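You operate a simulated robot arm through the tools that you are given. There is no shell and no other tool.

Carry out the task below with a simulated robot arm. There is one attempt and no reset: what you move stays moved.

TASK
Push soap 4 times into the blue-ringed beaker and rinse 3 times into the green-ringed beaker.
Fine: use the pumps on the steel stand; leave each beaker on the step under its pump. Set down upright: what you pick out.
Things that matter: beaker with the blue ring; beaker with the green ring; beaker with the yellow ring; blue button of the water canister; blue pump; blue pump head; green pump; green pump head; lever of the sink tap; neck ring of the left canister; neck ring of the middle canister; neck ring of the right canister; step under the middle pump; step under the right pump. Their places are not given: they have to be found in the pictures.

Only the result counts: the job must be done as asked and must still hold three seconds after the hand-in. Knocking over, shifting, dropping, spilling or breaking anything else fails it.

THE ROBOT
A 6-joint arm with a fingered hand, fixed in place. Base frame: the origin is on the floor under the middle of its stand, x ahead of it, y to its left, z up; the work surface is at about z = 0.86. Readings come in m, rad, newtons and seconds.
With the tool pointing down near the work surface it reaches from about 0.34 to 0.74 m from the base axis. Its first joint turns from -2.007 to 2.007 rad. Payload 4 kg.
The TCP is the grasp point between the finger pads, 0.026 m short of the fingertips. In the tool frame z runs along the fingers and y along their closing line. The gripper opens to 0.132 m; its body begins 0.073 m behind the TCP. The gripper is a hand of 4 fingers: y runs from the thumb to the fingers, the wrist lies at [0, 0, -0.239] in the tool frame, and closing takes about 1.5 s.
Orientation is that of the tool frame in the base frame, as [roll, pitch, yaw] about the fixed x, y, z axes, in that order (R = Rz(yaw) Ry(pitch) Rx(roll)). With the fingers straight down and closing along the base's y, the tool's x points along the base's -x, its y along +y and its z along -z.

THE INTERFACE
- The arm moves only by the tool play_rows. Its argument "plan" is a list of rows, each a list of 2 entries, a list of its own where there are three numbers: the shift along the tool's x, y, z in m, then the turn, a rotation vector about the tool's x, y, z in rad. In form: [[[x, y, z], [wx, wy, wz]], ...]. A call has 1 to 20 rows; each row is the pose to reach, as a shift and turn from the pose commanded when the call began, along the tool's axes at that moment. "fingers" is the gripper command, from -1 (fully open) to 1 (shut), values between in proportion, set as the call begins (left out, the last holds). Rows are played at 5 a second. More than 0.05 m and 0.15 rad between two rows, or a gripper value outside its range, and nothing of the call is played. Where a pose cannot be reached the arm comes as near as it can. A force on the tool above 40 N (or 10 N above the force at the start of the call, whichever is more), or a blocked arm, ends the call early, and 0.2 s more pass. The fingers move at their own pace (about 0.153 m/s each) and stop on an object; they squeeze with about 27 N. The grip force told is the motor's: it shows also when the fingers shut on nothing. Time passes only in rows, and 0.2 s behind the last, so rows that repeat a pose let the fingers close. The reply holds the time, the measured pose of the TCP, the force on the tool along the base axes, the opening and the grip force, in the units named above and with some noise, with the torque about the TCP (base axes, N m) and any sound that the robot's microphone picked up.
- Cameras (640 x 400 px; columns grow to the right, rows downward): "scene" is fixed at [0.0517, 0.4988, 1.6093]; the picture's right is [-0.47, -0.88, 0.00], its down [-0.56, 0.30, -0.77] and it looks along [0.68, -0.36, -0.64] (base axes); focal length 346 px, centre (320, 200). "wrist" rides on the gripper at [0.068, 0.002, -0.097] in the tool frame; the picture's right is [-0.03, 1.00, 0.00], its down [-0.82, -0.02, -0.58] and it looks along [-0.58, -0.01, 0.82] (tool axes); focal length 270 px, centre (320, 200).
- get_image(camera): a new picture of that camera. The clock stands still meanwhile.
- slide_trunk(by): slides the trunk up (or, below 0, down) by that many m; the arm rides with it, the base frame stays. It gives what a move gives, with no picture.
- move_fingers(finger1, finger2, finger3, thumb_bend): sets how far each is bent, from 0 (flat) to 1 (curled in); at 0.3 the hand is open as for a grip, at 0.7 the pads meet at the TCP. One left out holds its place. A second passes; each finger stops where it meets its share of the squeeze, and holds until it gets a number again. A gripper value or a shape takes the hand back. It gives what a move gives, with no picture; readings hold the bend of each and the force on the fingers (four entries, about 0 where the hand has none), thumb and palm.
- preshape(shape): the hand has 4 fingers and takes this shape, open, in about a second: jaw (thumb against the fingers, like two jaws); tri (thumb and two fingers); tip (a fingertip pinch); poke (one finger out to press); point (the index stretched); flat (the hand flat); cup (the hand cupped); fist (a fist). The gripper value then closes the fingers along that shape, each until it touches; the sizes above hold for jaw. It gives what a move gives, with no picture.
- point_at(camera, pixels): for up to 12 pixels [column, row] of the newest picture of that camera ("zoom" is the newest enlarged one), the place [x, y, z] in the base frame of the surface seen there, good to about 0.002 m. The clock stands still meanwhile.
- inspect(camera, box): a new picture of the part [left, top, right, bottom] of that camera's present view, enlarged. The clock stands still meanwhile.
- job_done(): hands the job in; it is judged then, once.

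Leave the gripper open and the arm clear of the work at the hand-in unless told otherwise.

The tools are called after "Request:" as a command line: name --argument value ..., lists and objects as JSON in quotes. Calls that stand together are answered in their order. play_rows: Moves the arm, as the interface text tells. Its arguments: {"type":"object","properties":{"plan":{"type":"array"},"fingers":{"type":"number"}},"required":["plan"]} The other tools are called the same way: slide_trunk (by) moves the trunk up or down; preshape (shape) gives the hand a shape; move_fingers (finger1, finger2, finger3, thumb_bend) moves the fingers one by one; get_image (camera) takes a picture; point_at (camera, pixels) gives the place of the surface under pixels of a picture; inspect (camera, box) takes an enlarged picture of a part of a camera's view; job_done () hands the job in.

At the start:

```text
time: 0.0
tool_pos: [0.4208, 0.0834, 1.3657]
tool_rot: [3.141, 0.0, -3.141]
ft_force: [-0.2, 0.4, -0.2]
torque: [0.0, -0.04, 0.0]
finger_gap: 0.1317
grasp_force: 0.1
shape: jaw
bend: [0.3, 0.3, 0.3, 0.3]
finger forces: [0.0, 0.0, 0.0, 0.0, 0.1, 0.1]
trunk travel left (down, up): [-0.85, 0.14]
```

scene: 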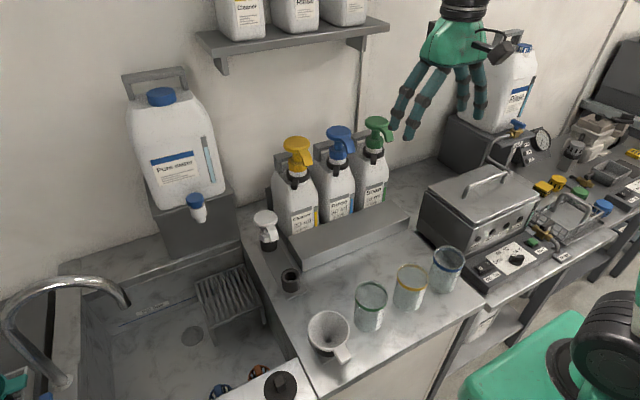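
wrist: 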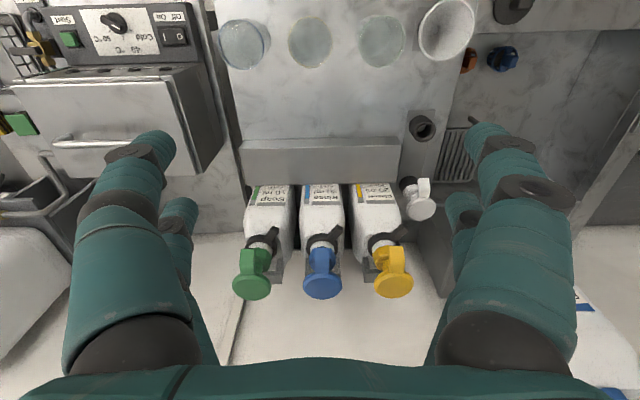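

I see three pumps on a steel stand (yellow, blue, green heads), with a long step in front and three beakers (green, yellow, blue rings) near the front edge. First I enlarge the pump area and the beaker area to read the labels.

Request:
inspect --camera "scene" --box '[230, 100, 430, 280]'

Request:
inspect --camera "wrist" --box '[200, 120, 460, 310]'

```text
2.22 times, centred on (330, 190) of scene
```

zoom: 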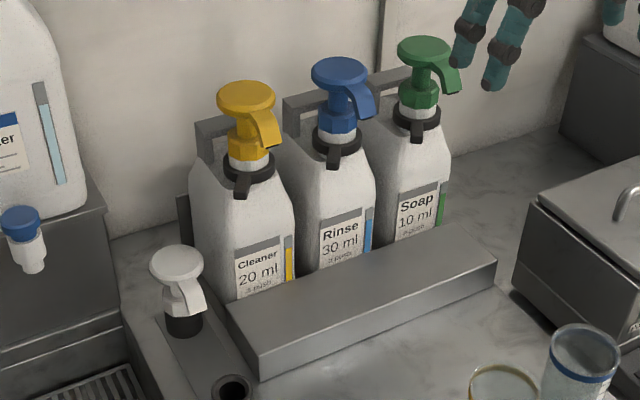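

```text
2.11 times, centred on (330, 215) of wrist
```

zoom: 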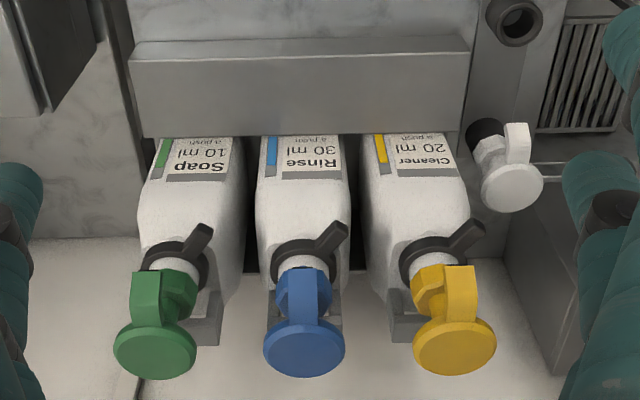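

Labels read: green pump = Soap (right canister, 10 ml), blue pump = Rinse (middle, 30 ml), yellow = Cleaner. I look closer at the pump heads and black neck rings with tabs, and at the beakers.

Request:
inspect --camera "scene" --box '[270, 105, 400, 190]'

Request:
inspect --camera "wrist" --box '[225, 180, 345, 310]'

Request:
inspect --camera "scene" --box '[290, 230, 490, 370]'

```text
4.71 times, centred on (335, 148) of scene
```

zoom: 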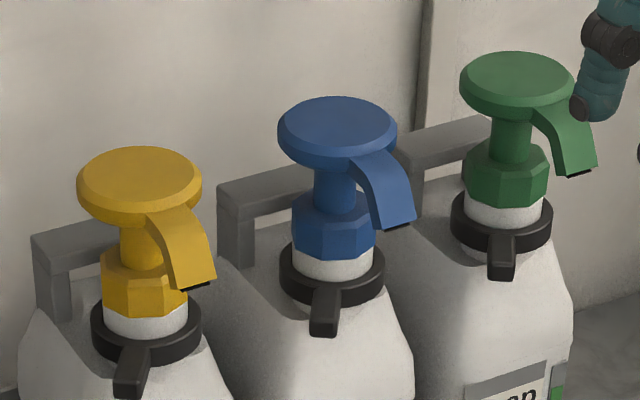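

```text
3.08 times, centred on (285, 245) of wrist
```

zoom: 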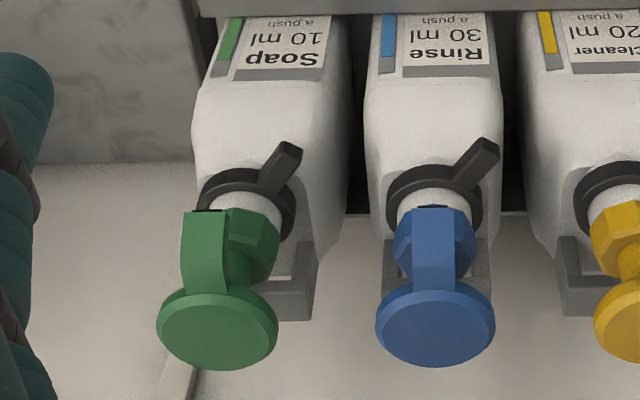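

```text
2.86 times, centred on (390, 300) of scene
```

zoom: 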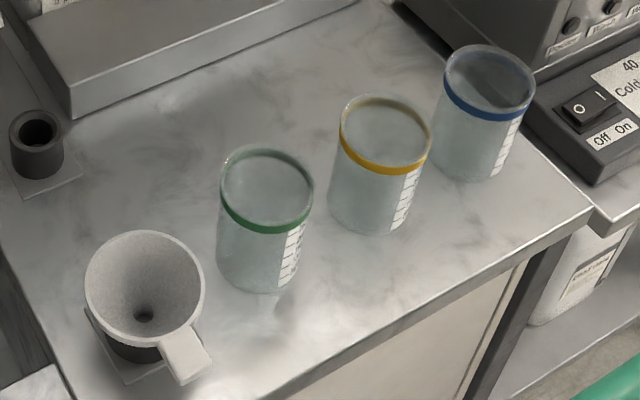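

I measure the beakers' rims/walls in the current zoom, and the pump parts in the scene picture: green head top about (377,122), blue head top (340,131), neck rings, the step.

Request:
point_at --camera "zoom" --pixels '[[265, 150], [265, 228], [221, 190], [312, 185], [245, 285], [385, 98], [385, 168], [490, 48], [490, 115], [446, 80], [534, 75], [460, 178]]'

Request:
point_at --camera "scene" --pixels '[[340, 132], [377, 122], [299, 143], [351, 152], [389, 140], [337, 172], [373, 160], [340, 240], [385, 222], [290, 258], [408, 215], [300, 270]]'

Request:
point_at --camera "wrist" --pixels '[[252, 288], [322, 287], [393, 284], [256, 252], [322, 252], [268, 236], [333, 233], [320, 145], [320, 170], [245, 145], [398, 142], [270, 145]]'

```text
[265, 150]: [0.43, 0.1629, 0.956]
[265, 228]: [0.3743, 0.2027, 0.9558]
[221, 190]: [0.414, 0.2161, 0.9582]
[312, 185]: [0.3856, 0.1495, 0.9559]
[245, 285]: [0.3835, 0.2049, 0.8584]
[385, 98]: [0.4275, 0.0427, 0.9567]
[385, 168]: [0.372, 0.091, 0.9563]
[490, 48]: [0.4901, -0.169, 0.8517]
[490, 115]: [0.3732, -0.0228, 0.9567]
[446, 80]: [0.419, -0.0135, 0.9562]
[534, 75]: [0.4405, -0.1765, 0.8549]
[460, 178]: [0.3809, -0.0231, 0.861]
```

```text
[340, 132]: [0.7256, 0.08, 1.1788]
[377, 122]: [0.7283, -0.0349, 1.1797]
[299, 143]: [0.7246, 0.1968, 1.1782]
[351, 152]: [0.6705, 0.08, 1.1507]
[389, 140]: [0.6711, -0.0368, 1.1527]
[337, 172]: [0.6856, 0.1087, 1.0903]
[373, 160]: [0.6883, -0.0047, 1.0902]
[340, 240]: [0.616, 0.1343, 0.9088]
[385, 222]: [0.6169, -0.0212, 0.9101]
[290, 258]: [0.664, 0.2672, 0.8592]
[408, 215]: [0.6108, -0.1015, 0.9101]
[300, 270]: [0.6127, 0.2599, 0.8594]
```

```text
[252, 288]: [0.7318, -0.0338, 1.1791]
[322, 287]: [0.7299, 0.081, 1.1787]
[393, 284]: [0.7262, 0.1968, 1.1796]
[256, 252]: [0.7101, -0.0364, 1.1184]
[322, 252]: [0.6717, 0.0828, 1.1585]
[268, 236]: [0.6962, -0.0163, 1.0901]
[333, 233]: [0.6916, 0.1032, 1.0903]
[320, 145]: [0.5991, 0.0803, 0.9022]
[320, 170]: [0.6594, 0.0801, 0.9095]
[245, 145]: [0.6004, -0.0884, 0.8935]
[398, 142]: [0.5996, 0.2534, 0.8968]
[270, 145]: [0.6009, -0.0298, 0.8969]
```

Heads' tops are at about z=1.179 (blue at x 0.727, y 0.080; green at 0.729, -0.035), and the step's top is at z≈0.91. Beaker rims are at z≈0.956 with ~0.068 m diameter. Now I look closely at the spouts and step depth.

Request:
inspect --camera "scene" --box '[310, 110, 410, 175]'

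Request:
point_at --camera "wrist" --pixels '[[322, 155], [322, 165], [322, 175], [322, 180], [322, 184], [322, 190], [265, 155], [265, 175], [265, 182], [322, 248], [255, 248], [322, 275]]'

```text
6.15 times, centred on (360, 142) of scene
```

zoom: 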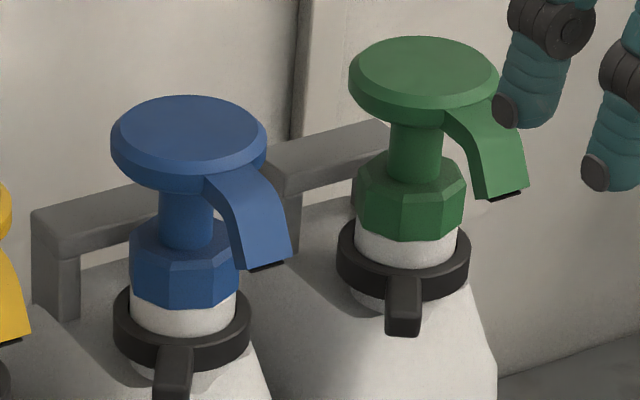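

```text
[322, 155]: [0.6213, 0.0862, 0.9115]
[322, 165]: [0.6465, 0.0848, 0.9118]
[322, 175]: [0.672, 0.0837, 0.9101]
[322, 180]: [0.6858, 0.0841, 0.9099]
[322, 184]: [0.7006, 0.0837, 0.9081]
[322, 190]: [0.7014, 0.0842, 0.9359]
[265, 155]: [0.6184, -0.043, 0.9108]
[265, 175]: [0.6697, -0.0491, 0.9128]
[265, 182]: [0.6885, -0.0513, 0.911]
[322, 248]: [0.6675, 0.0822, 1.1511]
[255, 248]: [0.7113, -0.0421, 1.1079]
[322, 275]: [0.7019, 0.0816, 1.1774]
```

The step's top runs from x≈0.60 to 0.70. I measure the dark outlet tips of the spouts in the zoom: blue near (265,267), green near (503,196), and the collar/neck ring.

Request:
point_at --camera "zoom" --pixels '[[265, 267], [268, 255], [245, 255], [285, 250], [503, 196], [505, 185], [485, 185], [523, 178], [185, 210], [185, 260], [415, 190], [188, 130]]'

Request:
inspect --camera "wrist" --box '[200, 0, 500, 100]'

```text
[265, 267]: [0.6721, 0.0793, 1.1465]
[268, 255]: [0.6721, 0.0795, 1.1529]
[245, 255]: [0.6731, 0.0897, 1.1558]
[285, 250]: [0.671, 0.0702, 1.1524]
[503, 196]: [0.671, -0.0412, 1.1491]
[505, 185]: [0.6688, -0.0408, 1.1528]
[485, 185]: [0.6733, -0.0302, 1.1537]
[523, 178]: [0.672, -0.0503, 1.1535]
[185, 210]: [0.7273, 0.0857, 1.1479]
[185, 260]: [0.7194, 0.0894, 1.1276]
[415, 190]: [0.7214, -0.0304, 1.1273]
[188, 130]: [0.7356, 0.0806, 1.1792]
```

```text
2.13 times, centred on (350, 50) of wrist
```

zoom: 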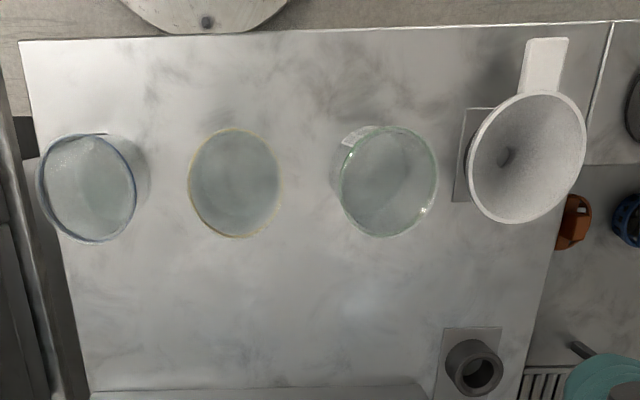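

Outlets: blue at about (0.673, 0.080, 1.146), green at about (0.671, -0.040, 1.148); the beakers must therefore be set with centre near x≈0.66, with a tilted hand coming from the front. I check the device next to the blue-ringed beaker and the arm's own parts in the scene picture.

Request:
point_at --camera "scene" --pixels '[[480, 272], [487, 300], [500, 292], [478, 285], [430, 238], [530, 370], [610, 330], [620, 390], [520, 255], [470, 270], [455, 240], [600, 300]]'

Request:
inspect --camera "scene" --box '[380, 200, 640, 400]'

```text
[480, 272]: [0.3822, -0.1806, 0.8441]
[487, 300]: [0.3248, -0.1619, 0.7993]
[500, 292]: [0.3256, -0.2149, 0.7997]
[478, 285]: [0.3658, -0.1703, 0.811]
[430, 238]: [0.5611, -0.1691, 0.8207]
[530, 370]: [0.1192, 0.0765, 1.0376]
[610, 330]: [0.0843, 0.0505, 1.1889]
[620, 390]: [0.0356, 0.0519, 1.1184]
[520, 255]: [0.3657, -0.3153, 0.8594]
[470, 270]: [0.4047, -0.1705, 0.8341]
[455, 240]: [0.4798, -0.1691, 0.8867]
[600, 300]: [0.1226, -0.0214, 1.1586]
```

```text
2.00 times, centred on (510, 300) of scene
```

zoom: 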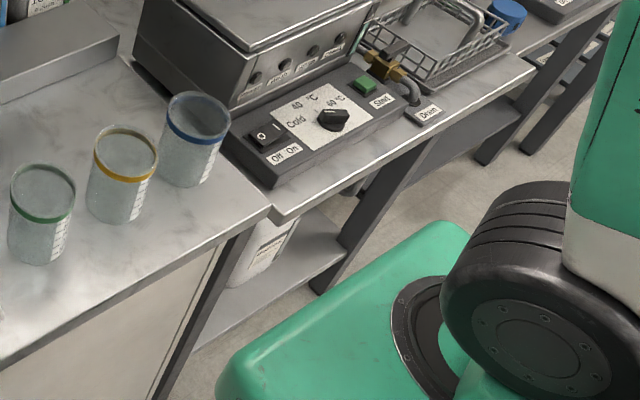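

The low counter on the right of the blue-ringed beaker is not in the way. I now move to a test pose above the blue-ringed beaker (about x 0.39, y -0.045, z 1.16), tilting the fingers 0.7 rad forward, with the opening narrowed to about 0.09 m.

Request:
play_rows --plan '[[[0.004, -0.018, 0.029], [0, -0.1, 0]], [[0.009, -0.037, 0.057], [0, -0.2, 0]], [[0.013, -0.055, 0.086], [0, -0.3, 0]], [[0.017, -0.073, 0.114], [0, -0.4, 0]], [[0.021, -0.092, 0.143], [0, -0.5, 0]], [[0.026, -0.11, 0.171], [0, -0.6, 0]], [[0.03, -0.128, 0.2], [0, -0.7, 0]], [[0.03, -0.128, 0.2], [0, -0.7, 0]]]' --fingers -0.36

Request:
get_image --camera "scene"

Request:
get_image --camera "wrist"

```text
time: 1.8
tool_pos: [0.3953, -0.0457, 1.1705]
tool_rot: [-3.14, 0.698, -3.141]
ft_force: [0.2, 0.4, 1.0]
torque: [0.0, -0.01, -0.04]
finger_gap: 0.0901
grasp_force: 0.1
shape: jaw
bend: [0.68, 0.68, 0.68, 0.6]
finger forces: [0.0, 0.0, 0.0, 0.0, 0.0, 0.0]
out of reach, approached as far as the arm can: row 7, 8
trunk travel left (down, up): [-0.85, 0.14]
```

```text
taken
```

scene: 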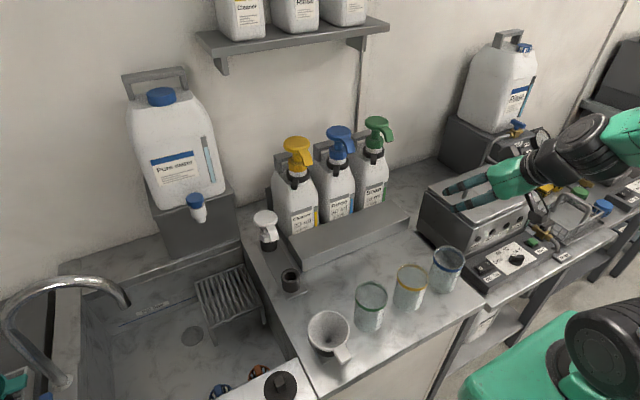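

```text
taken
```

wrist: 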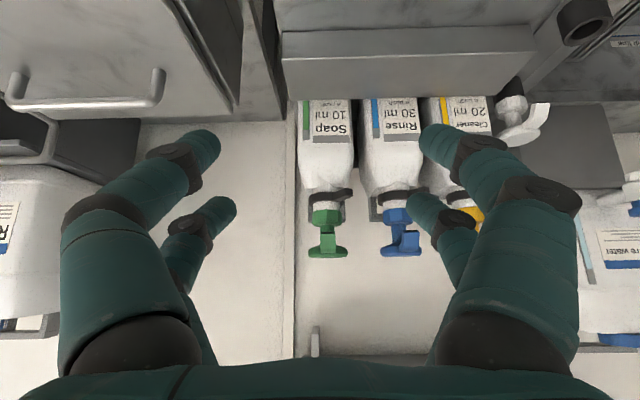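

The pose was slightly out of reach (too near the shoulder). The shoulder sits at about z≈1.19, so I raise the trunk by 0.14 m to let the hand hang lower in front of it.

Request:
slide_trunk --by 0.14

```text
time: 3.5
tool_pos: [0.3966, -0.0457, 1.3115]
tool_rot: [-3.141, 0.699, -3.141]
ft_force: [0.4, 0.6, -0.4]
torque: [0.0, 0.01, 0.0]
finger_gap: 0.09
grasp_force: 0.1
shape: jaw
bend: [0.68, 0.68, 0.68, 0.6]
finger forces: [0.1, 0.0, 0.1, 0.0, 0.0, 0.0]
trunk travel left (down, up): [-0.99, 0.0]
```

Trunk is up. Now I lower the hand straight down by 0.25 m (still ~0.1 m above the beakers) to check whether the tilted pose is reachable low down.

Request:
play_rows --plan '[[[0.023, 0, 0.0273], [0, 0, 0]], [[0.046, 0, 0.0546], [0, 0, 0]], [[0.069, 0, 0.0819], [0, 0, 0]], [[0.092, 0, 0.1092], [0, 0, 0]], [[0.115, 0, 0.1365], [0, 0, 0]], [[0.138, 0, 0.1638], [0, 0, 0]], [[0.161, 0, 0.191], [0, 0, 0]]]'

Request:
get_image --camera "wrist"

Request:
get_image --camera "scene"

```text
time: 5.1
tool_pos: [0.4144, -0.0495, 1.2923]
tool_rot: [-3.14, 0.695, 3.14]
ft_force: [0.0, -0.4, -0.7]
torque: [-0.02, 0.02, 0.02]
finger_gap: 0.0901
grasp_force: 0.1
shape: jaw
bend: [0.68, 0.68, 0.68, 0.6]
finger forces: [0.1, 0.1, 0.1, 0.0, 0.1, 0.0]
out of reach, approached as far as the arm can: row 1, 2, 3, 4, 5, 6, 7
trunk travel left (down, up): [-0.99, 0.0]
```

```text
taken
```

wrist: 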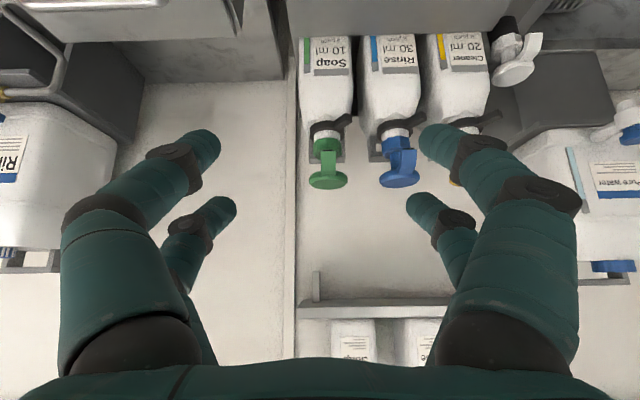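

```text
taken
```

scene: 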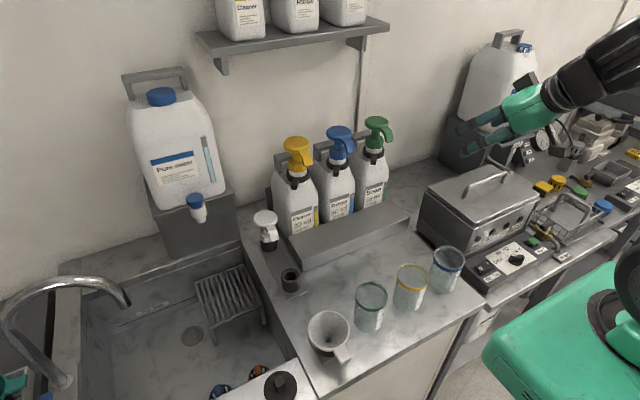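

The hand is stuck above an inner reach limit close to the shoulder. I measure the green base plate of the arm (edges around (490,345), (560,285)) to see whether lowering the trunk instead is safe.

Request:
point_at --camera "scene" --pixels '[[488, 345], [495, 352], [530, 385], [560, 300], [600, 272], [615, 265], [540, 330], [470, 320], [390, 390], [440, 350], [478, 312], [600, 230]]'

```text
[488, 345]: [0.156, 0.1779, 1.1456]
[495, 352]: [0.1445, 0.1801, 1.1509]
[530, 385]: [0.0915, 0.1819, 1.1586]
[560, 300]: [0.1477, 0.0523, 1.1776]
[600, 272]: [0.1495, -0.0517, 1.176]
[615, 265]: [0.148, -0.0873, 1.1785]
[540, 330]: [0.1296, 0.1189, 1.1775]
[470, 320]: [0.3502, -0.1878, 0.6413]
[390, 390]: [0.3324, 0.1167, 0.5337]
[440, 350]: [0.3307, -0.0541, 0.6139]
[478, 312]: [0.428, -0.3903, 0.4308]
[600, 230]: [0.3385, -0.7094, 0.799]
```

The base plate reaches only to x≈0.16 while the counter front is at x≈0.33, so the trunk can be lowered safely. First I make a small test move up 0.1 and forward 0.05 to learn how the commanded pose behaves after the out-of-reach move.

Request:
play_rows --plan '[[[-0.0342, 0, -0.0148], [0, 0, 0]], [[-0.0685, 0, -0.0295], [0, 0, 0]], [[-0.1027, 0, -0.0443], [0, 0, 0]], [[-0.1027, 0, -0.0443], [0, 0, 0]]]'

```text
time: 6.1
tool_pos: [0.4636, -0.0471, 1.3901]
tool_rot: [-3.141, 0.697, 3.141]
ft_force: [0.1, -0.1, -0.2]
torque: [-0.02, 0.02, -0.01]
finger_gap: 0.0903
grasp_force: 0.0
shape: jaw
bend: [0.68, 0.68, 0.68, 0.6]
finger forces: [0.1, 0.0, 0.0, 0.0, 0.0, 0.0]
trunk travel left (down, up): [-0.99, 0.0]
```

The command starts from the actual pose, good. Now I lower the trunk by 0.29 (hand to z≈1.10, above the 0.956 beaker rims).

Request:
slide_trunk --by -0.29

```text
time: 9.0
tool_pos: [0.4644, -0.0461, 1.1012]
tool_rot: [-3.141, 0.698, 3.141]
ft_force: [-0.6, 1.0, -0.5]
torque: [0.01, -0.01, -0.01]
finger_gap: 0.0901
grasp_force: 0.0
shape: jaw
bend: [0.68, 0.68, 0.68, 0.6]
finger forces: [0.0, 0.0, 0.0, 0.0, 0.1, 0.1]
trunk travel left (down, up): [-0.7, 0.29]
```

Now I raise the arm by 0.22 m in order to lower the trunk a further step.

Request:
play_rows --plan '[[[-0.0283, 0, -0.0337], [0, 0, 0]], [[-0.0567, 0, -0.0673], [0, 0, 0]], [[-0.085, 0, -0.101], [0, 0, 0]], [[-0.1133, 0, -0.1346], [0, 0, 0]], [[-0.1417, 0, -0.1683], [0, 0, 0]]]'

Request:
slide_trunk --by -0.22

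Request:
get_image --camera "wrist"

Request:
get_image --camera "scene"

```text
time: 10.2
tool_pos: [0.4628, -0.0476, 1.3207]
tool_rot: [3.141, 0.697, -3.141]
ft_force: [-0.6, 0.6, -1.0]
torque: [-0.01, -0.02, -0.01]
finger_gap: 0.09
grasp_force: 0.1
shape: jaw
bend: [0.68, 0.68, 0.68, 0.6]
finger forces: [0.0, 0.0, 0.0, 0.0, 0.1, 0.0]
trunk travel left (down, up): [-0.7, 0.29]
```

```text
time: 12.5
tool_pos: [0.4632, -0.0469, 1.0993]
tool_rot: [-3.141, 0.699, -3.141]
ft_force: [0.3, -0.4, 0.0]
torque: [0.02, -0.01, -0.01]
finger_gap: 0.09
grasp_force: 0.0
shape: jaw
bend: [0.68, 0.68, 0.68, 0.6]
finger forces: [0.1, 0.0, 0.0, 0.1, 0.1, 0.0]
trunk travel left (down, up): [-0.48, 0.51]
```

```text
taken
```

wrist: 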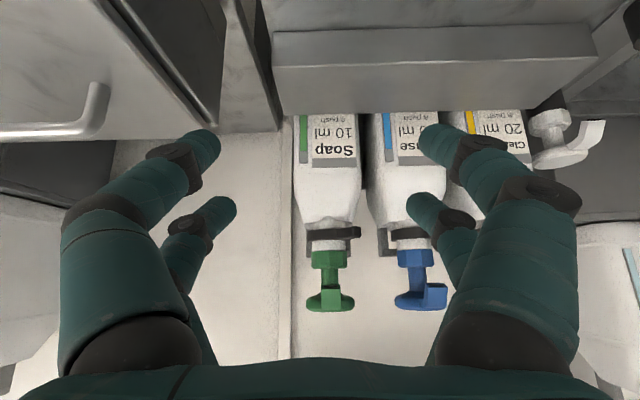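

```text
taken
```

scene: 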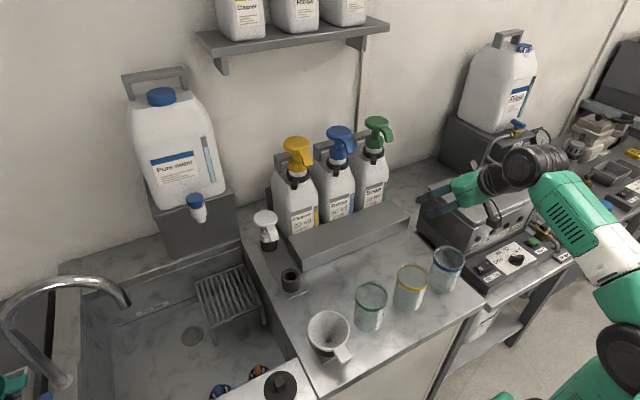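

The hand is at (0.463, -0.047, 1.10) with the trunk lower. Now I shift back over the blue-ringed beaker at x≈0.401, z≈1.08, to check reach.

Request:
play_rows --plan '[[[0.0302, 0, -0.0123], [0, 0, 0]], [[0.0603, 0, -0.0246], [0, 0, 0]], [[0.0603, 0, -0.0246], [0, 0, 0]]]'

Request:
get_image --camera "wrist"

Request:
inspect --camera "scene" --box '[340, 160, 540, 330]'

```text
time: 13.3
tool_pos: [0.4057, -0.0474, 1.0812]
tool_rot: [3.14, 0.697, -3.141]
ft_force: [0.3, 0.3, 0.5]
torque: [0.01, -0.02, 0.02]
finger_gap: 0.0902
grasp_force: 0.1
shape: jaw
bend: [0.68, 0.68, 0.68, 0.6]
finger forces: [0.0, 0.1, 0.0, 0.0, 0.1, 0.0]
out of reach, approached as far as the arm can: row 2, 3
trunk travel left (down, up): [-0.48, 0.51]
```

```text
taken
```

wrist: 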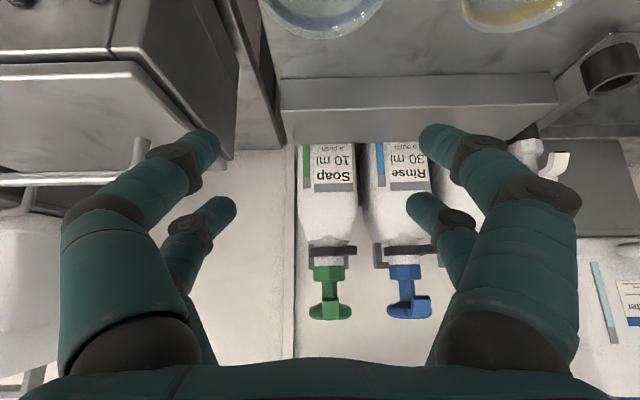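

```text
2.35 times, centred on (440, 245) of scene
```

zoom: 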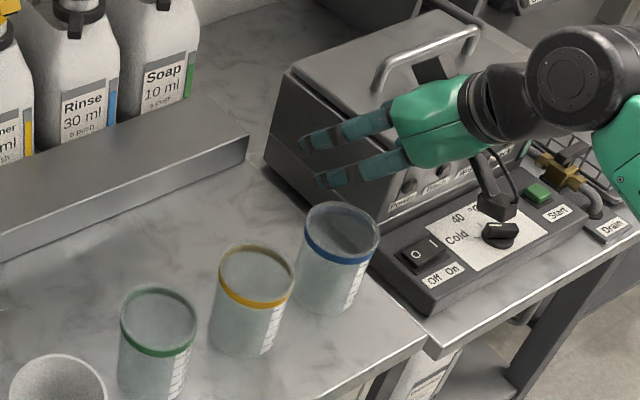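

Reach ends at x≈0.406 here. I measure the arm's joints in the zoom picture (cap at (570,80), link at (620,150)) to understand which limit it is.

Request:
get_image --camera "scene"

Request:
point_at --camera "zoom" --pixels '[[568, 82], [500, 100], [440, 110], [620, 150], [495, 205], [330, 140], [340, 178], [400, 120], [400, 160], [480, 160], [338, 212], [338, 250]]'

```text
taken
```

scene: 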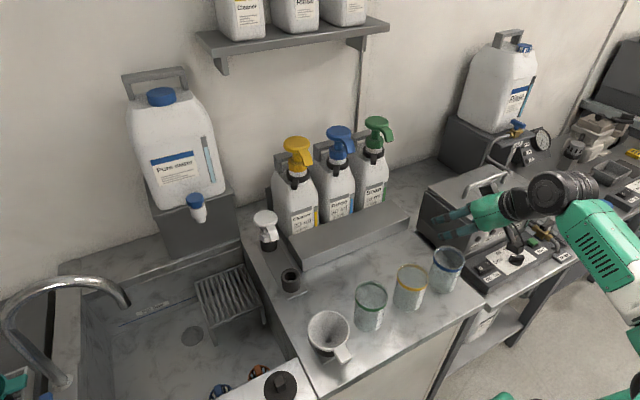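

```text
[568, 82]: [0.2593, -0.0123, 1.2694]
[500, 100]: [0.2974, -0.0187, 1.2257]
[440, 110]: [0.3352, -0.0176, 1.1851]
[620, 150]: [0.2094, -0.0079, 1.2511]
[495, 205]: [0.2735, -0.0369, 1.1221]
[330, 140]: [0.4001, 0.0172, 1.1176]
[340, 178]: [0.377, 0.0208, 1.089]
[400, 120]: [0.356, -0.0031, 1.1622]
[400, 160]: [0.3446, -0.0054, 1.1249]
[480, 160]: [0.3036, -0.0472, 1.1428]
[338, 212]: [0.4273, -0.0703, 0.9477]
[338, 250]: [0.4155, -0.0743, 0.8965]
```

The joint behind the hand is near (0.25, 0, 1.27). A smaller tilt of 0.5 rad keeps enough clearance from the spout (about 9 cm from hand axis to spout) and moves the wrist away from the limit. I reduce the tilt to 0.5 rad and go to x=0.401.

Request:
play_rows --plan '[[[0.002, 0, -0.0015], [0, 0.1, 0]], [[0.004, 0, -0.003], [0, 0.2, 0]], [[0.004, 0, -0.003], [0, 0.2, 0]]]'

Request:
get_image --camera "wrist"

```text
time: 14.1
tool_pos: [0.4007, -0.0478, 1.0826]
tool_rot: [3.141, 0.497, 3.14]
ft_force: [1.6, -0.1, 0.0]
torque: [0.02, 0.06, 0.03]
finger_gap: 0.0901
grasp_force: 0.1
shape: jaw
bend: [0.68, 0.68, 0.68, 0.6]
finger forces: [0.0, 0.1, 0.1, 0.0, 0.0, 0.0]
trunk travel left (down, up): [-0.48, 0.51]
```

```text
taken
```

wrist: 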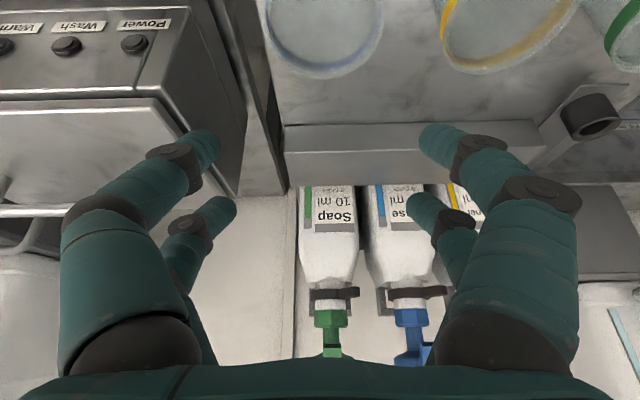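

Reached with 0.5 rad tilt. The blue rim shows at the top with lowest point about (325,75), sides at (268,20) and (382,20). I measure those.

Request:
point_at --camera "wrist" --pixels '[[325, 76], [325, 73], [268, 25], [381, 25], [300, 70], [350, 71], [480, 70], [445, 30], [220, 140], [422, 130], [235, 205], [408, 200]]'

Request:
inspect --camera "scene" --box '[370, 170, 510, 300]'

```text
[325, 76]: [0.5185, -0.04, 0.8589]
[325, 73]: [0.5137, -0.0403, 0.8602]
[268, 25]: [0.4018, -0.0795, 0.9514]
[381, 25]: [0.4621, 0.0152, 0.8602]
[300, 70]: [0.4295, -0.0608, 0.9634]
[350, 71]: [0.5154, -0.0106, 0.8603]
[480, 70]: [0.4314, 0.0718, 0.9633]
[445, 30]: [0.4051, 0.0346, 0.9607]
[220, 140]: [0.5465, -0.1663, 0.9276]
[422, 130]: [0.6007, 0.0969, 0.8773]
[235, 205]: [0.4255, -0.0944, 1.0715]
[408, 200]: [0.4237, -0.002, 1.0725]
```

```text
3.08 times, centred on (440, 235) of scene
```

zoom: 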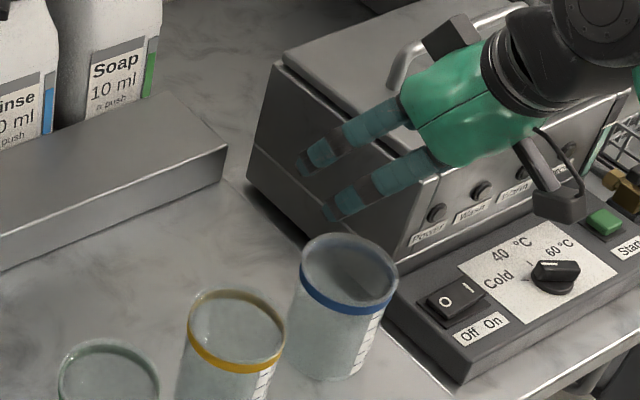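

Fingertips straddle y≈-0.048, beaker centre is near y≈-0.0465. I refine the blue beaker's centre from the scene zoom (rim points around (302,262), (397,270), (350,236), ring front (345,312)).

Request:
point_at --camera "zoom" --pixels '[[303, 262], [396, 272], [352, 235], [345, 300], [345, 312], [303, 285], [395, 295], [330, 372], [190, 315], [284, 325], [238, 288], [232, 356]]'

```text
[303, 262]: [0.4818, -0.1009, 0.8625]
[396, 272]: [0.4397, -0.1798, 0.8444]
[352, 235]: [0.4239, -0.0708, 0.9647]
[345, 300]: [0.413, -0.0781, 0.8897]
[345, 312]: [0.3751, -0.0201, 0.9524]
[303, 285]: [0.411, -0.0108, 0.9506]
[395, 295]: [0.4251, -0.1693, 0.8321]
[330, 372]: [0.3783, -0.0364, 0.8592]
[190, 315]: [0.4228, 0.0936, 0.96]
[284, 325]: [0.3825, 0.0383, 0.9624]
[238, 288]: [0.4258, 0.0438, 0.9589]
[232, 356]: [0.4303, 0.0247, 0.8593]
```

Blue beaker centre is about (0.400, -0.046), rim top z≈0.9645. I go down to z≈1.01 first (tips still above the rim), with a small sideways correction.

Request:
play_rows --plan '[[[0.0177, 0.0009, 0.0317], [0, 0, 0]], [[0.0354, 0.0018, 0.0634], [0, 0, 0]], [[0.0354, 0.0018, 0.0634], [0, 0, 0]]]'

Request:
inspect --camera "scene" --box '[370, 190, 510, 300]'

Request:
get_image --camera "wrist"

```text
time: 14.9
tool_pos: [0.401, -0.0454, 1.0091]
tool_rot: [3.141, 0.499, -3.14]
ft_force: [-0.2, -0.7, -0.3]
torque: [-0.02, -0.02, 0.02]
finger_gap: 0.0901
grasp_force: 0.0
shape: jaw
bend: [0.68, 0.68, 0.68, 0.6]
finger forces: [0.2, 0.0, 0.1, 0.0, 0.1, 0.1]
trunk travel left (down, up): [-0.48, 0.51]
```

```text
3.64 times, centred on (440, 245) of scene
```

zoom: 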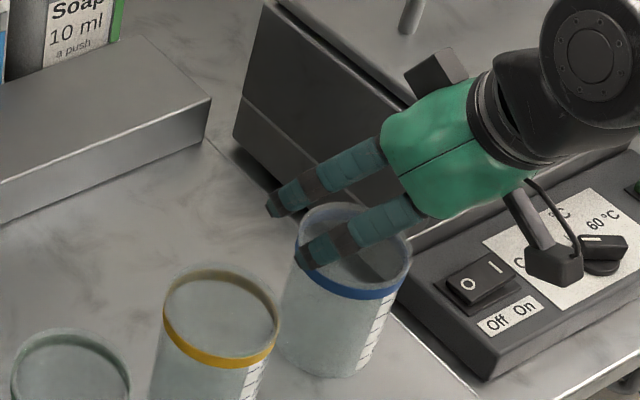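

```text
taken
```

wrist: 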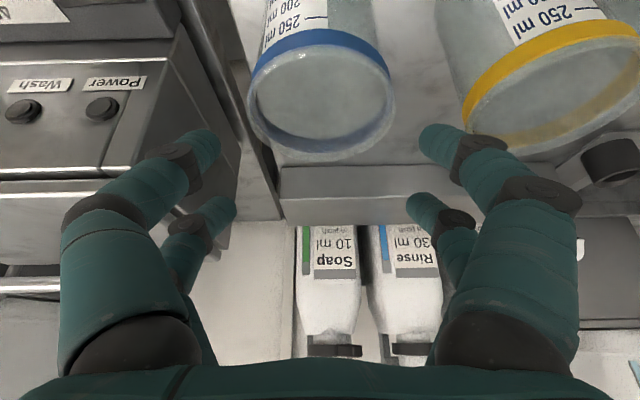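

The beaker (rim centre column ≈322) lies between the digits (columns 235/408). I go down a further 0.091 m to z≈0.918 to straddle it.

Request:
play_rows --plan '[[[0.0111, 0, 0.0198], [0, 0, 0]], [[0.0222, 0, 0.0397], [0, 0, 0]], [[0.0333, 0, 0.0595], [0, 0, 0]], [[0.0444, 0, 0.0794], [0, 0, 0]], [[0.0444, 0, 0.0794], [0, 0, 0]]]'

Request:
inspect --camera "scene" --box '[370, 190, 510, 300]'

Request:
get_image --camera "wrist"

```text
time: 16.1
tool_pos: [0.4002, -0.0465, 0.9165]
tool_rot: [3.141, 0.497, -3.14]
ft_force: [0.5, 0.1, -1.0]
torque: [0.0, 0.02, 0.01]
finger_gap: 0.0901
grasp_force: 0.1
shape: jaw
bend: [0.68, 0.68, 0.68, 0.6]
finger forces: [0.0, 0.0, 0.1, 0.1, 0.1, 0.1]
trunk travel left (down, up): [-0.48, 0.51]
```

```text
3.64 times, centred on (440, 245) of scene
```

zoom: 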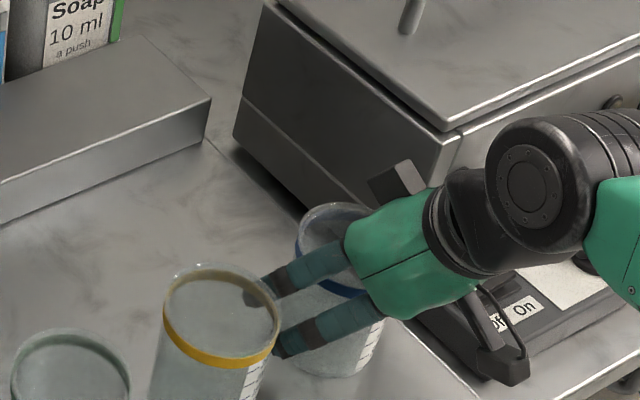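

```text
taken
```

wrist: 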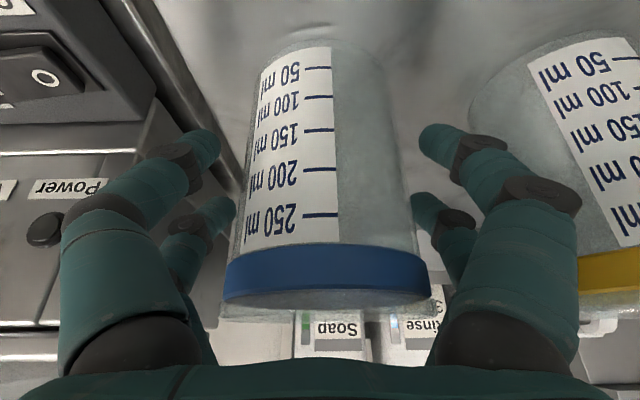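

The digits straddle the beaker. A dark box protrudes on the hand's upper side at zoom (395,180); I measure it, as it matters for the spout clearance.

Request:
point_at --camera "zoom" --pixels '[[385, 185], [400, 165], [375, 190], [410, 180], [420, 220], [380, 240], [350, 240], [400, 300], [505, 370], [340, 250]]'

```text
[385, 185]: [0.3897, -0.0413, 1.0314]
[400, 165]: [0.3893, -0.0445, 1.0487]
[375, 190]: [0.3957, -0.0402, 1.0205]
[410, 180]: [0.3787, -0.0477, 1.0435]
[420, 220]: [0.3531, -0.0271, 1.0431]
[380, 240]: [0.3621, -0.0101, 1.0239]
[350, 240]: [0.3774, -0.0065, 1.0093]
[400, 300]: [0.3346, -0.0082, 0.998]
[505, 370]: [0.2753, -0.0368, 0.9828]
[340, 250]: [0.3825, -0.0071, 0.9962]
```

The protrusion reaches about 0.055 m off the hand axis, leaving roughly 4–5 cm to the spout at the planned placement. Now I close the fingers on the blue-ringed beaker, holding the pose for 1.6 s.

Request:
play_rows --plan '[[[0, 0, 0], [0, 0, 0]], [[0, 0, 0], [0, 0, 0]], [[0, 0, 0], [0, 0, 0]], [[0, 0, 0], [0, 0, 0]], [[0, 0, 0], [0, 0, 0]], [[0, 0, 0], [0, 0, 0]], [[0, 0, 0], [0, 0, 0]], [[0, 0, 0], [0, 0, 0]]]' --fingers 0.4

Request:
get_image --camera "wrist"

Request:
inspect --camera "scene" --box '[370, 190, 510, 300]'

```text
time: 17.9
tool_pos: [0.4011, -0.0465, 0.9178]
tool_rot: [-3.141, 0.497, 3.14]
ft_force: [-0.3, -0.3, 0.1]
torque: [-0.01, 0.05, 0.01]
finger_gap: 0.056
grasp_force: 27.4
shape: jaw
bend: [0.73, 0.74, 0.74, 0.7]
finger forces: [24.1, 26.1, 25.0, 0.0, 24.7, 0.0]
trunk travel left (down, up): [-0.48, 0.51]
```

```text
taken
```

wrist: 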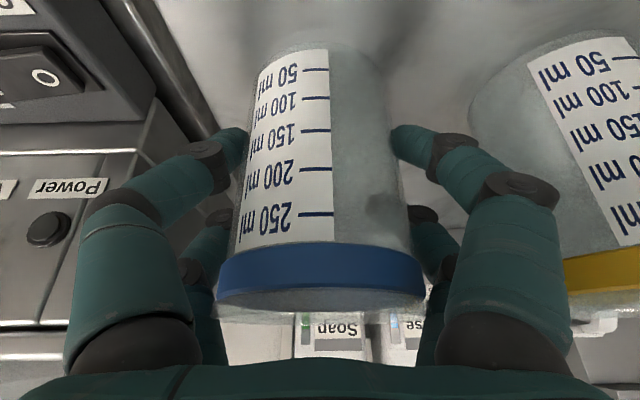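

```text
3.64 times, centred on (440, 245) of scene
```

zoom: 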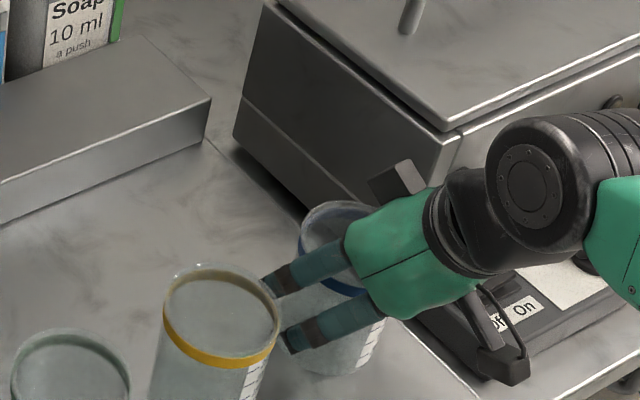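

Grip holds with ~25 N on each finger. I lift the beaker straight up by 0.072 m and check it.

Request:
play_rows --plan '[[[-0.0086, 0, -0.0158], [0, 0, 0]], [[-0.0173, 0, -0.0316], [0, 0, 0]], [[-0.0259, 0, -0.0474], [0, 0, 0]], [[-0.0345, 0, -0.0632], [0, 0, 0]], [[-0.0345, 0, -0.0632], [0, 0, 0]]]'

Request:
inspect --camera "scene" --box '[320, 150, 520, 300]'

Request:
get_image --camera "wrist"

```text
time: 19.1
tool_pos: [0.4, -0.0457, 0.9908]
tool_rot: [-3.141, 0.498, 3.141]
ft_force: [-1.0, -0.3, -1.5]
torque: [-0.02, 0.0, 0.0]
finger_gap: 0.056
grasp_force: 26.7
shape: jaw
bend: [0.73, 0.74, 0.74, 0.7]
finger forces: [24.3, 26.4, 25.3, 0.0, 24.6, 0.1]
trunk travel left (down, up): [-0.48, 0.51]
```

```text
2.67 times, centred on (420, 225) of scene
```

zoom: 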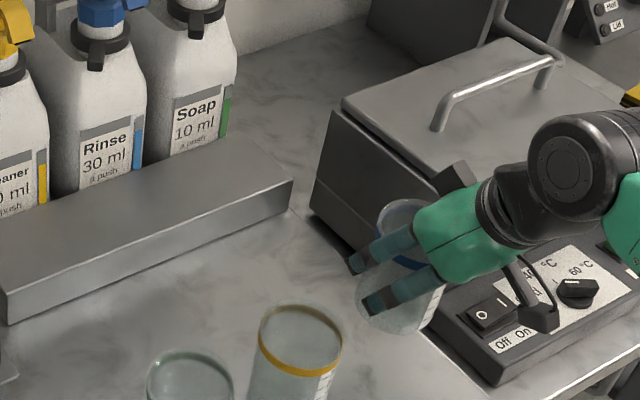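

```text
taken
```

wrist: 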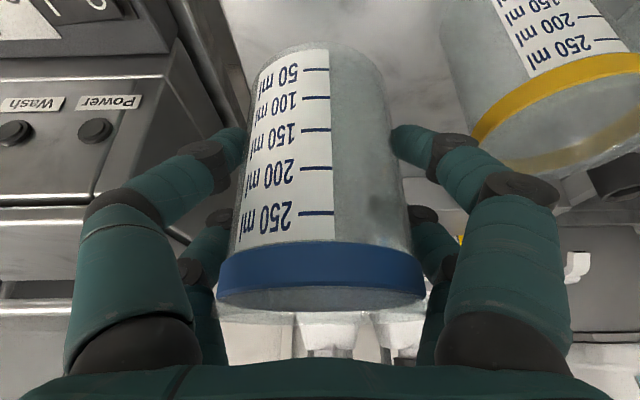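

The beaker hangs upright, its base at about z≈0.933. I carry it forward to x≈0.56 first, in front of the step.

Request:
play_rows --plan '[[[-0.0281, 0.001, 0.0153], [0, 0, 0]], [[-0.0562, 0.002, 0.0307], [0, 0, 0]], [[-0.0842, 0.003, 0.046], [0, 0, 0]], [[-0.1123, 0.004, 0.0614], [0, 0, 0]], [[-0.1404, 0.005, 0.0767], [0, 0, 0]], [[-0.1404, 0.005, 0.0767], [0, 0, 0]]]'

Request:
inspect --camera "scene" --box '[290, 100, 490, 260]'

Request:
get_image --camera "wrist"

```text
time: 20.5
tool_pos: [0.561, -0.0411, 0.9906]
tool_rot: [3.141, 0.498, 3.141]
ft_force: [-0.4, 0.0, -0.2]
torque: [0.0, 0.01, 0.02]
finger_gap: 0.0558
grasp_force: 26.9
shape: jaw
bend: [0.73, 0.74, 0.74, 0.7]
finger forces: [24.2, 26.5, 25.4, 0.1, 24.5, 0.1]
trunk travel left (down, up): [-0.48, 0.51]
```

```text
2.50 times, centred on (390, 180) of scene
```

zoom: 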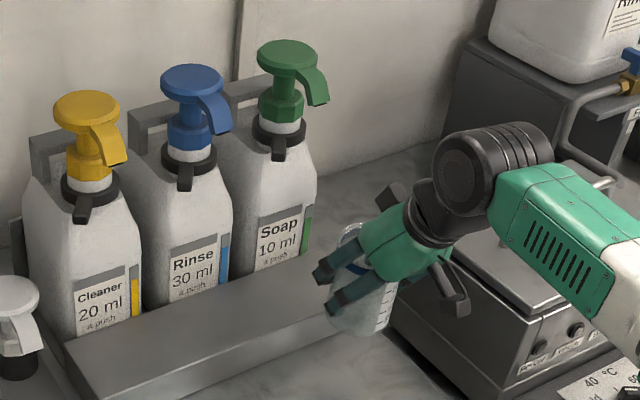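

```text
taken
```

wrist: 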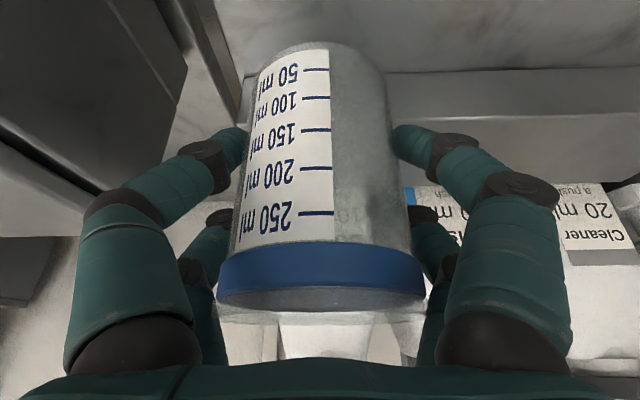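

Clear so far. I continue forward 0.094 m to x≈0.655, under the green spout with the base about 2 cm above the step.

Request:
play_rows --plan '[[[-0.0206, 0.0002, 0.0113], [0, 0, 0]], [[-0.0413, 0.0005, 0.0226], [0, 0, 0]], [[-0.0619, 0.0008, 0.0338], [0, 0, 0]], [[-0.0825, 0.001, 0.0451], [0, 0, 0]], [[-0.0825, 0.001, 0.0451], [0, 0, 0]]]'

Request:
inspect --camera "scene" --box '[310, 100, 470, 240]'

Request:
get_image --camera "wrist"

```text
time: 21.7
tool_pos: [0.6533, -0.0401, 0.9904]
tool_rot: [-3.141, 0.497, 3.142]
ft_force: [0.5, -1.1, -0.2]
torque: [0.01, -0.01, -0.01]
finger_gap: 0.0558
grasp_force: 27.5
shape: jaw
bend: [0.73, 0.74, 0.74, 0.7]
finger forces: [24.2, 26.6, 25.4, 0.1, 24.7, 0.0]
trunk travel left (down, up): [-0.48, 0.51]
```

```text
2.86 times, centred on (390, 170) of scene
```

zoom: 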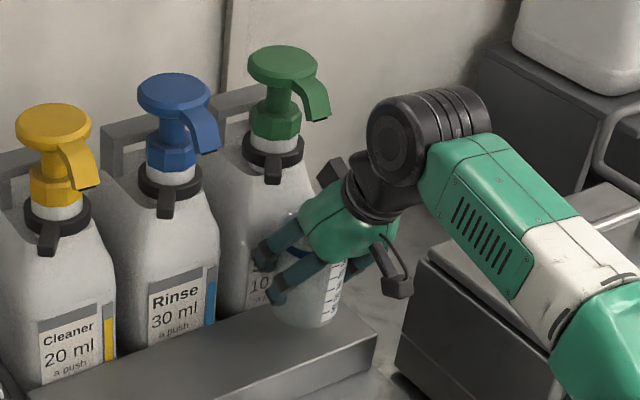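

```text
taken
```

wrist: 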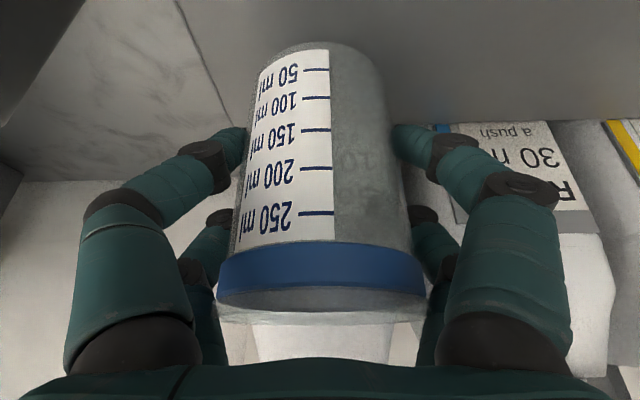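

Beaker hovers over the step below the green spout. I lower it by 0.021 m and read the force.

Request:
play_rows --plan '[[[0.0034, 0, 0.0061], [0, 0, 0]], [[0.0067, 0, 0.0123], [0, 0, 0]], [[0.0101, 0, 0.0184], [0, 0, 0]], [[0.0101, 0, 0.0184], [0, 0, 0]]]'

Request:
inspect --camera "scene" --box '[360, 170, 450, 240]'

```text
time: 22.7
tool_pos: [0.6538, -0.0399, 0.9687]
tool_rot: [3.142, 0.498, -3.142]
ft_force: [-0.7, 0.2, 0.3]
torque: [0.02, 0.05, -0.04]
finger_gap: 0.0558
grasp_force: 27.5
shape: jaw
bend: [0.73, 0.74, 0.74, 0.7]
finger forces: [24.3, 26.6, 25.5, 0.0, 24.7, 0.0]
trunk travel left (down, up): [-0.48, 0.51]
```

```text
5.71 times, centred on (405, 205) of scene
```

zoom: 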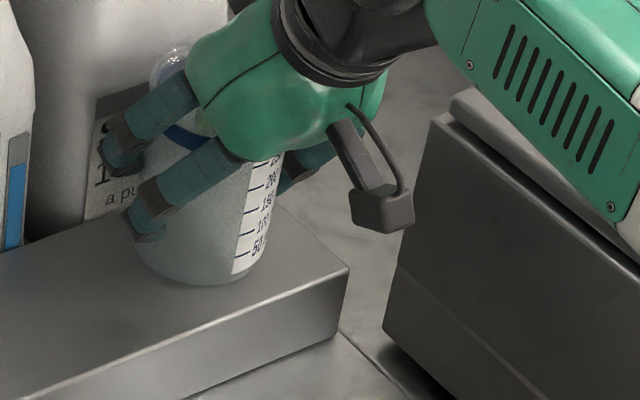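

No contact yet. I lower another 0.002 m.

Request:
play_rows --plan '[[[0.0005, 0, 0.0009], [0, 0, 0]], [[0.001, 0, 0.0018], [0, 0, 0]], [[0.001, 0, 0.0018], [0, 0, 0]]]'

```text
time: 23.5
tool_pos: [0.6534, -0.0399, 0.9673]
tool_rot: [3.141, 0.5, 3.141]
ft_force: [1.8, 0.1, 6.0]
torque: [-0.03, 0.11, 0.01]
finger_gap: 0.056
grasp_force: 27.8
shape: jaw
bend: [0.73, 0.73, 0.74, 0.7]
finger forces: [25.0, 27.0, 25.9, 0.2, 25.6, 0.1]
trunk travel left (down, up): [-0.48, 0.51]
```

Contact force 6 N upward: the beaker stands on the step. I open the fingers to about 0.09 m.

Request:
play_rows --plan '[[[0, 0, 0], [0, 0, 0]], [[0, 0, 0], [0, 0, 0]], [[0, 0, 0], [0, 0, 0]], [[0, 0, 0], [0, 0, 0]], [[0, 0, 0], [0, 0, 0]]]' --fingers -0.36

Request:
get_image --camera "wrist"

Request:
inspect --camera "scene" --box '[340, 150, 450, 240]'

```text
time: 24.7
tool_pos: [0.6534, -0.0405, 0.9659]
tool_rot: [-3.141, 0.497, -3.141]
ft_force: [-0.2, -0.2, 0.4]
torque: [0.01, 0.02, -0.03]
finger_gap: 0.0894
grasp_force: 0.1
shape: jaw
bend: [0.69, 0.69, 0.69, 0.6]
finger forces: [0.0, 0.0, 0.0, 0.0, 0.1, 0.0]
trunk travel left (down, up): [-0.48, 0.51]
```

```text
taken
```

wrist: 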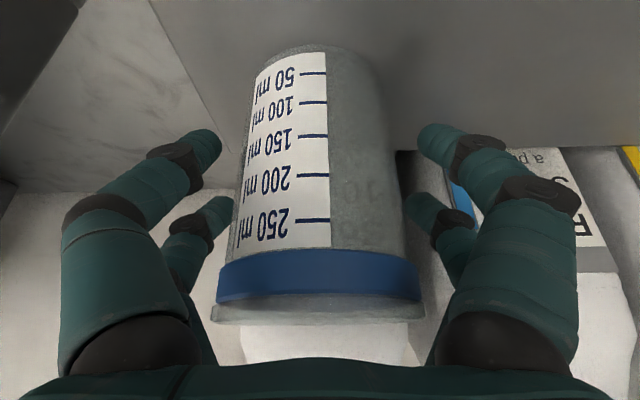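

```text
4.44 times, centred on (395, 195) of scene
```

zoom: 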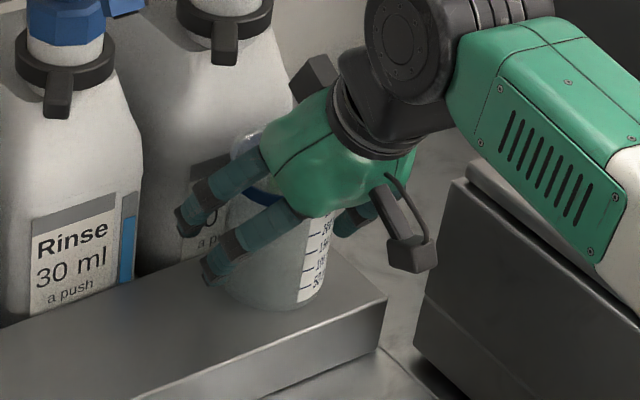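

Released; the beaker stands between the open digits. I retreat back and up by (-0.15, 0, +0.10).

Request:
play_rows --plan '[[[0.0084, 0, -0.016], [0, 0, 0]], [[0.0251, 0, -0.0479], [0, 0, 0]], [[0.0419, 0, -0.0799], [0, 0, 0]], [[0.0586, 0, -0.1118], [0, 0, 0]], [[0.0753, 0, -0.1437], [0, 0, 0]], [[0.0837, 0, -0.1597], [0, 0, 0]]]'

Request:
get_image --camera "scene"

Request:
inspect --camera "scene" --box '[330, 130, 450, 240]'

```text
time: 26.1
tool_pos: [0.503, -0.0402, 1.0654]
tool_rot: [3.14, 0.5, -3.141]
ft_force: [0.5, 0.3, -0.2]
torque: [-0.04, -0.01, 0.01]
finger_gap: 0.0895
grasp_force: 0.1
shape: jaw
bend: [0.69, 0.69, 0.69, 0.6]
finger forces: [0.0, 0.1, 0.1, 0.1, 0.0, 0.1]
trunk travel left (down, up): [-0.48, 0.51]
```

```text
taken
```

scene: 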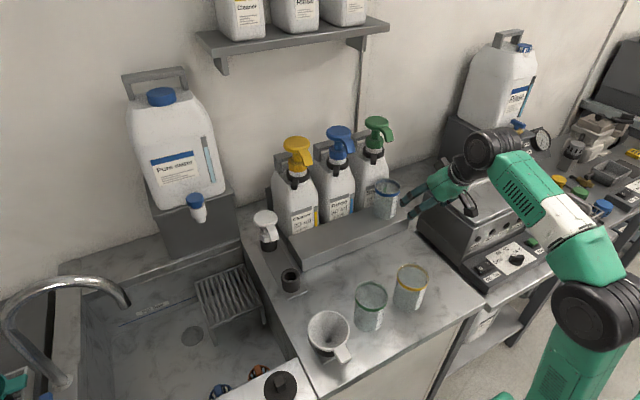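

```text
3.64 times, centred on (390, 185) of scene
```

zoom: 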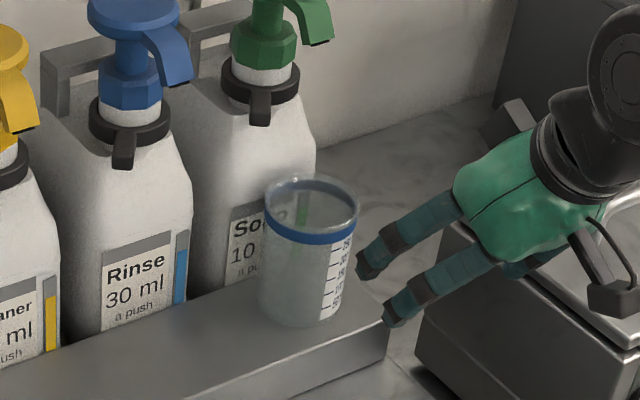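

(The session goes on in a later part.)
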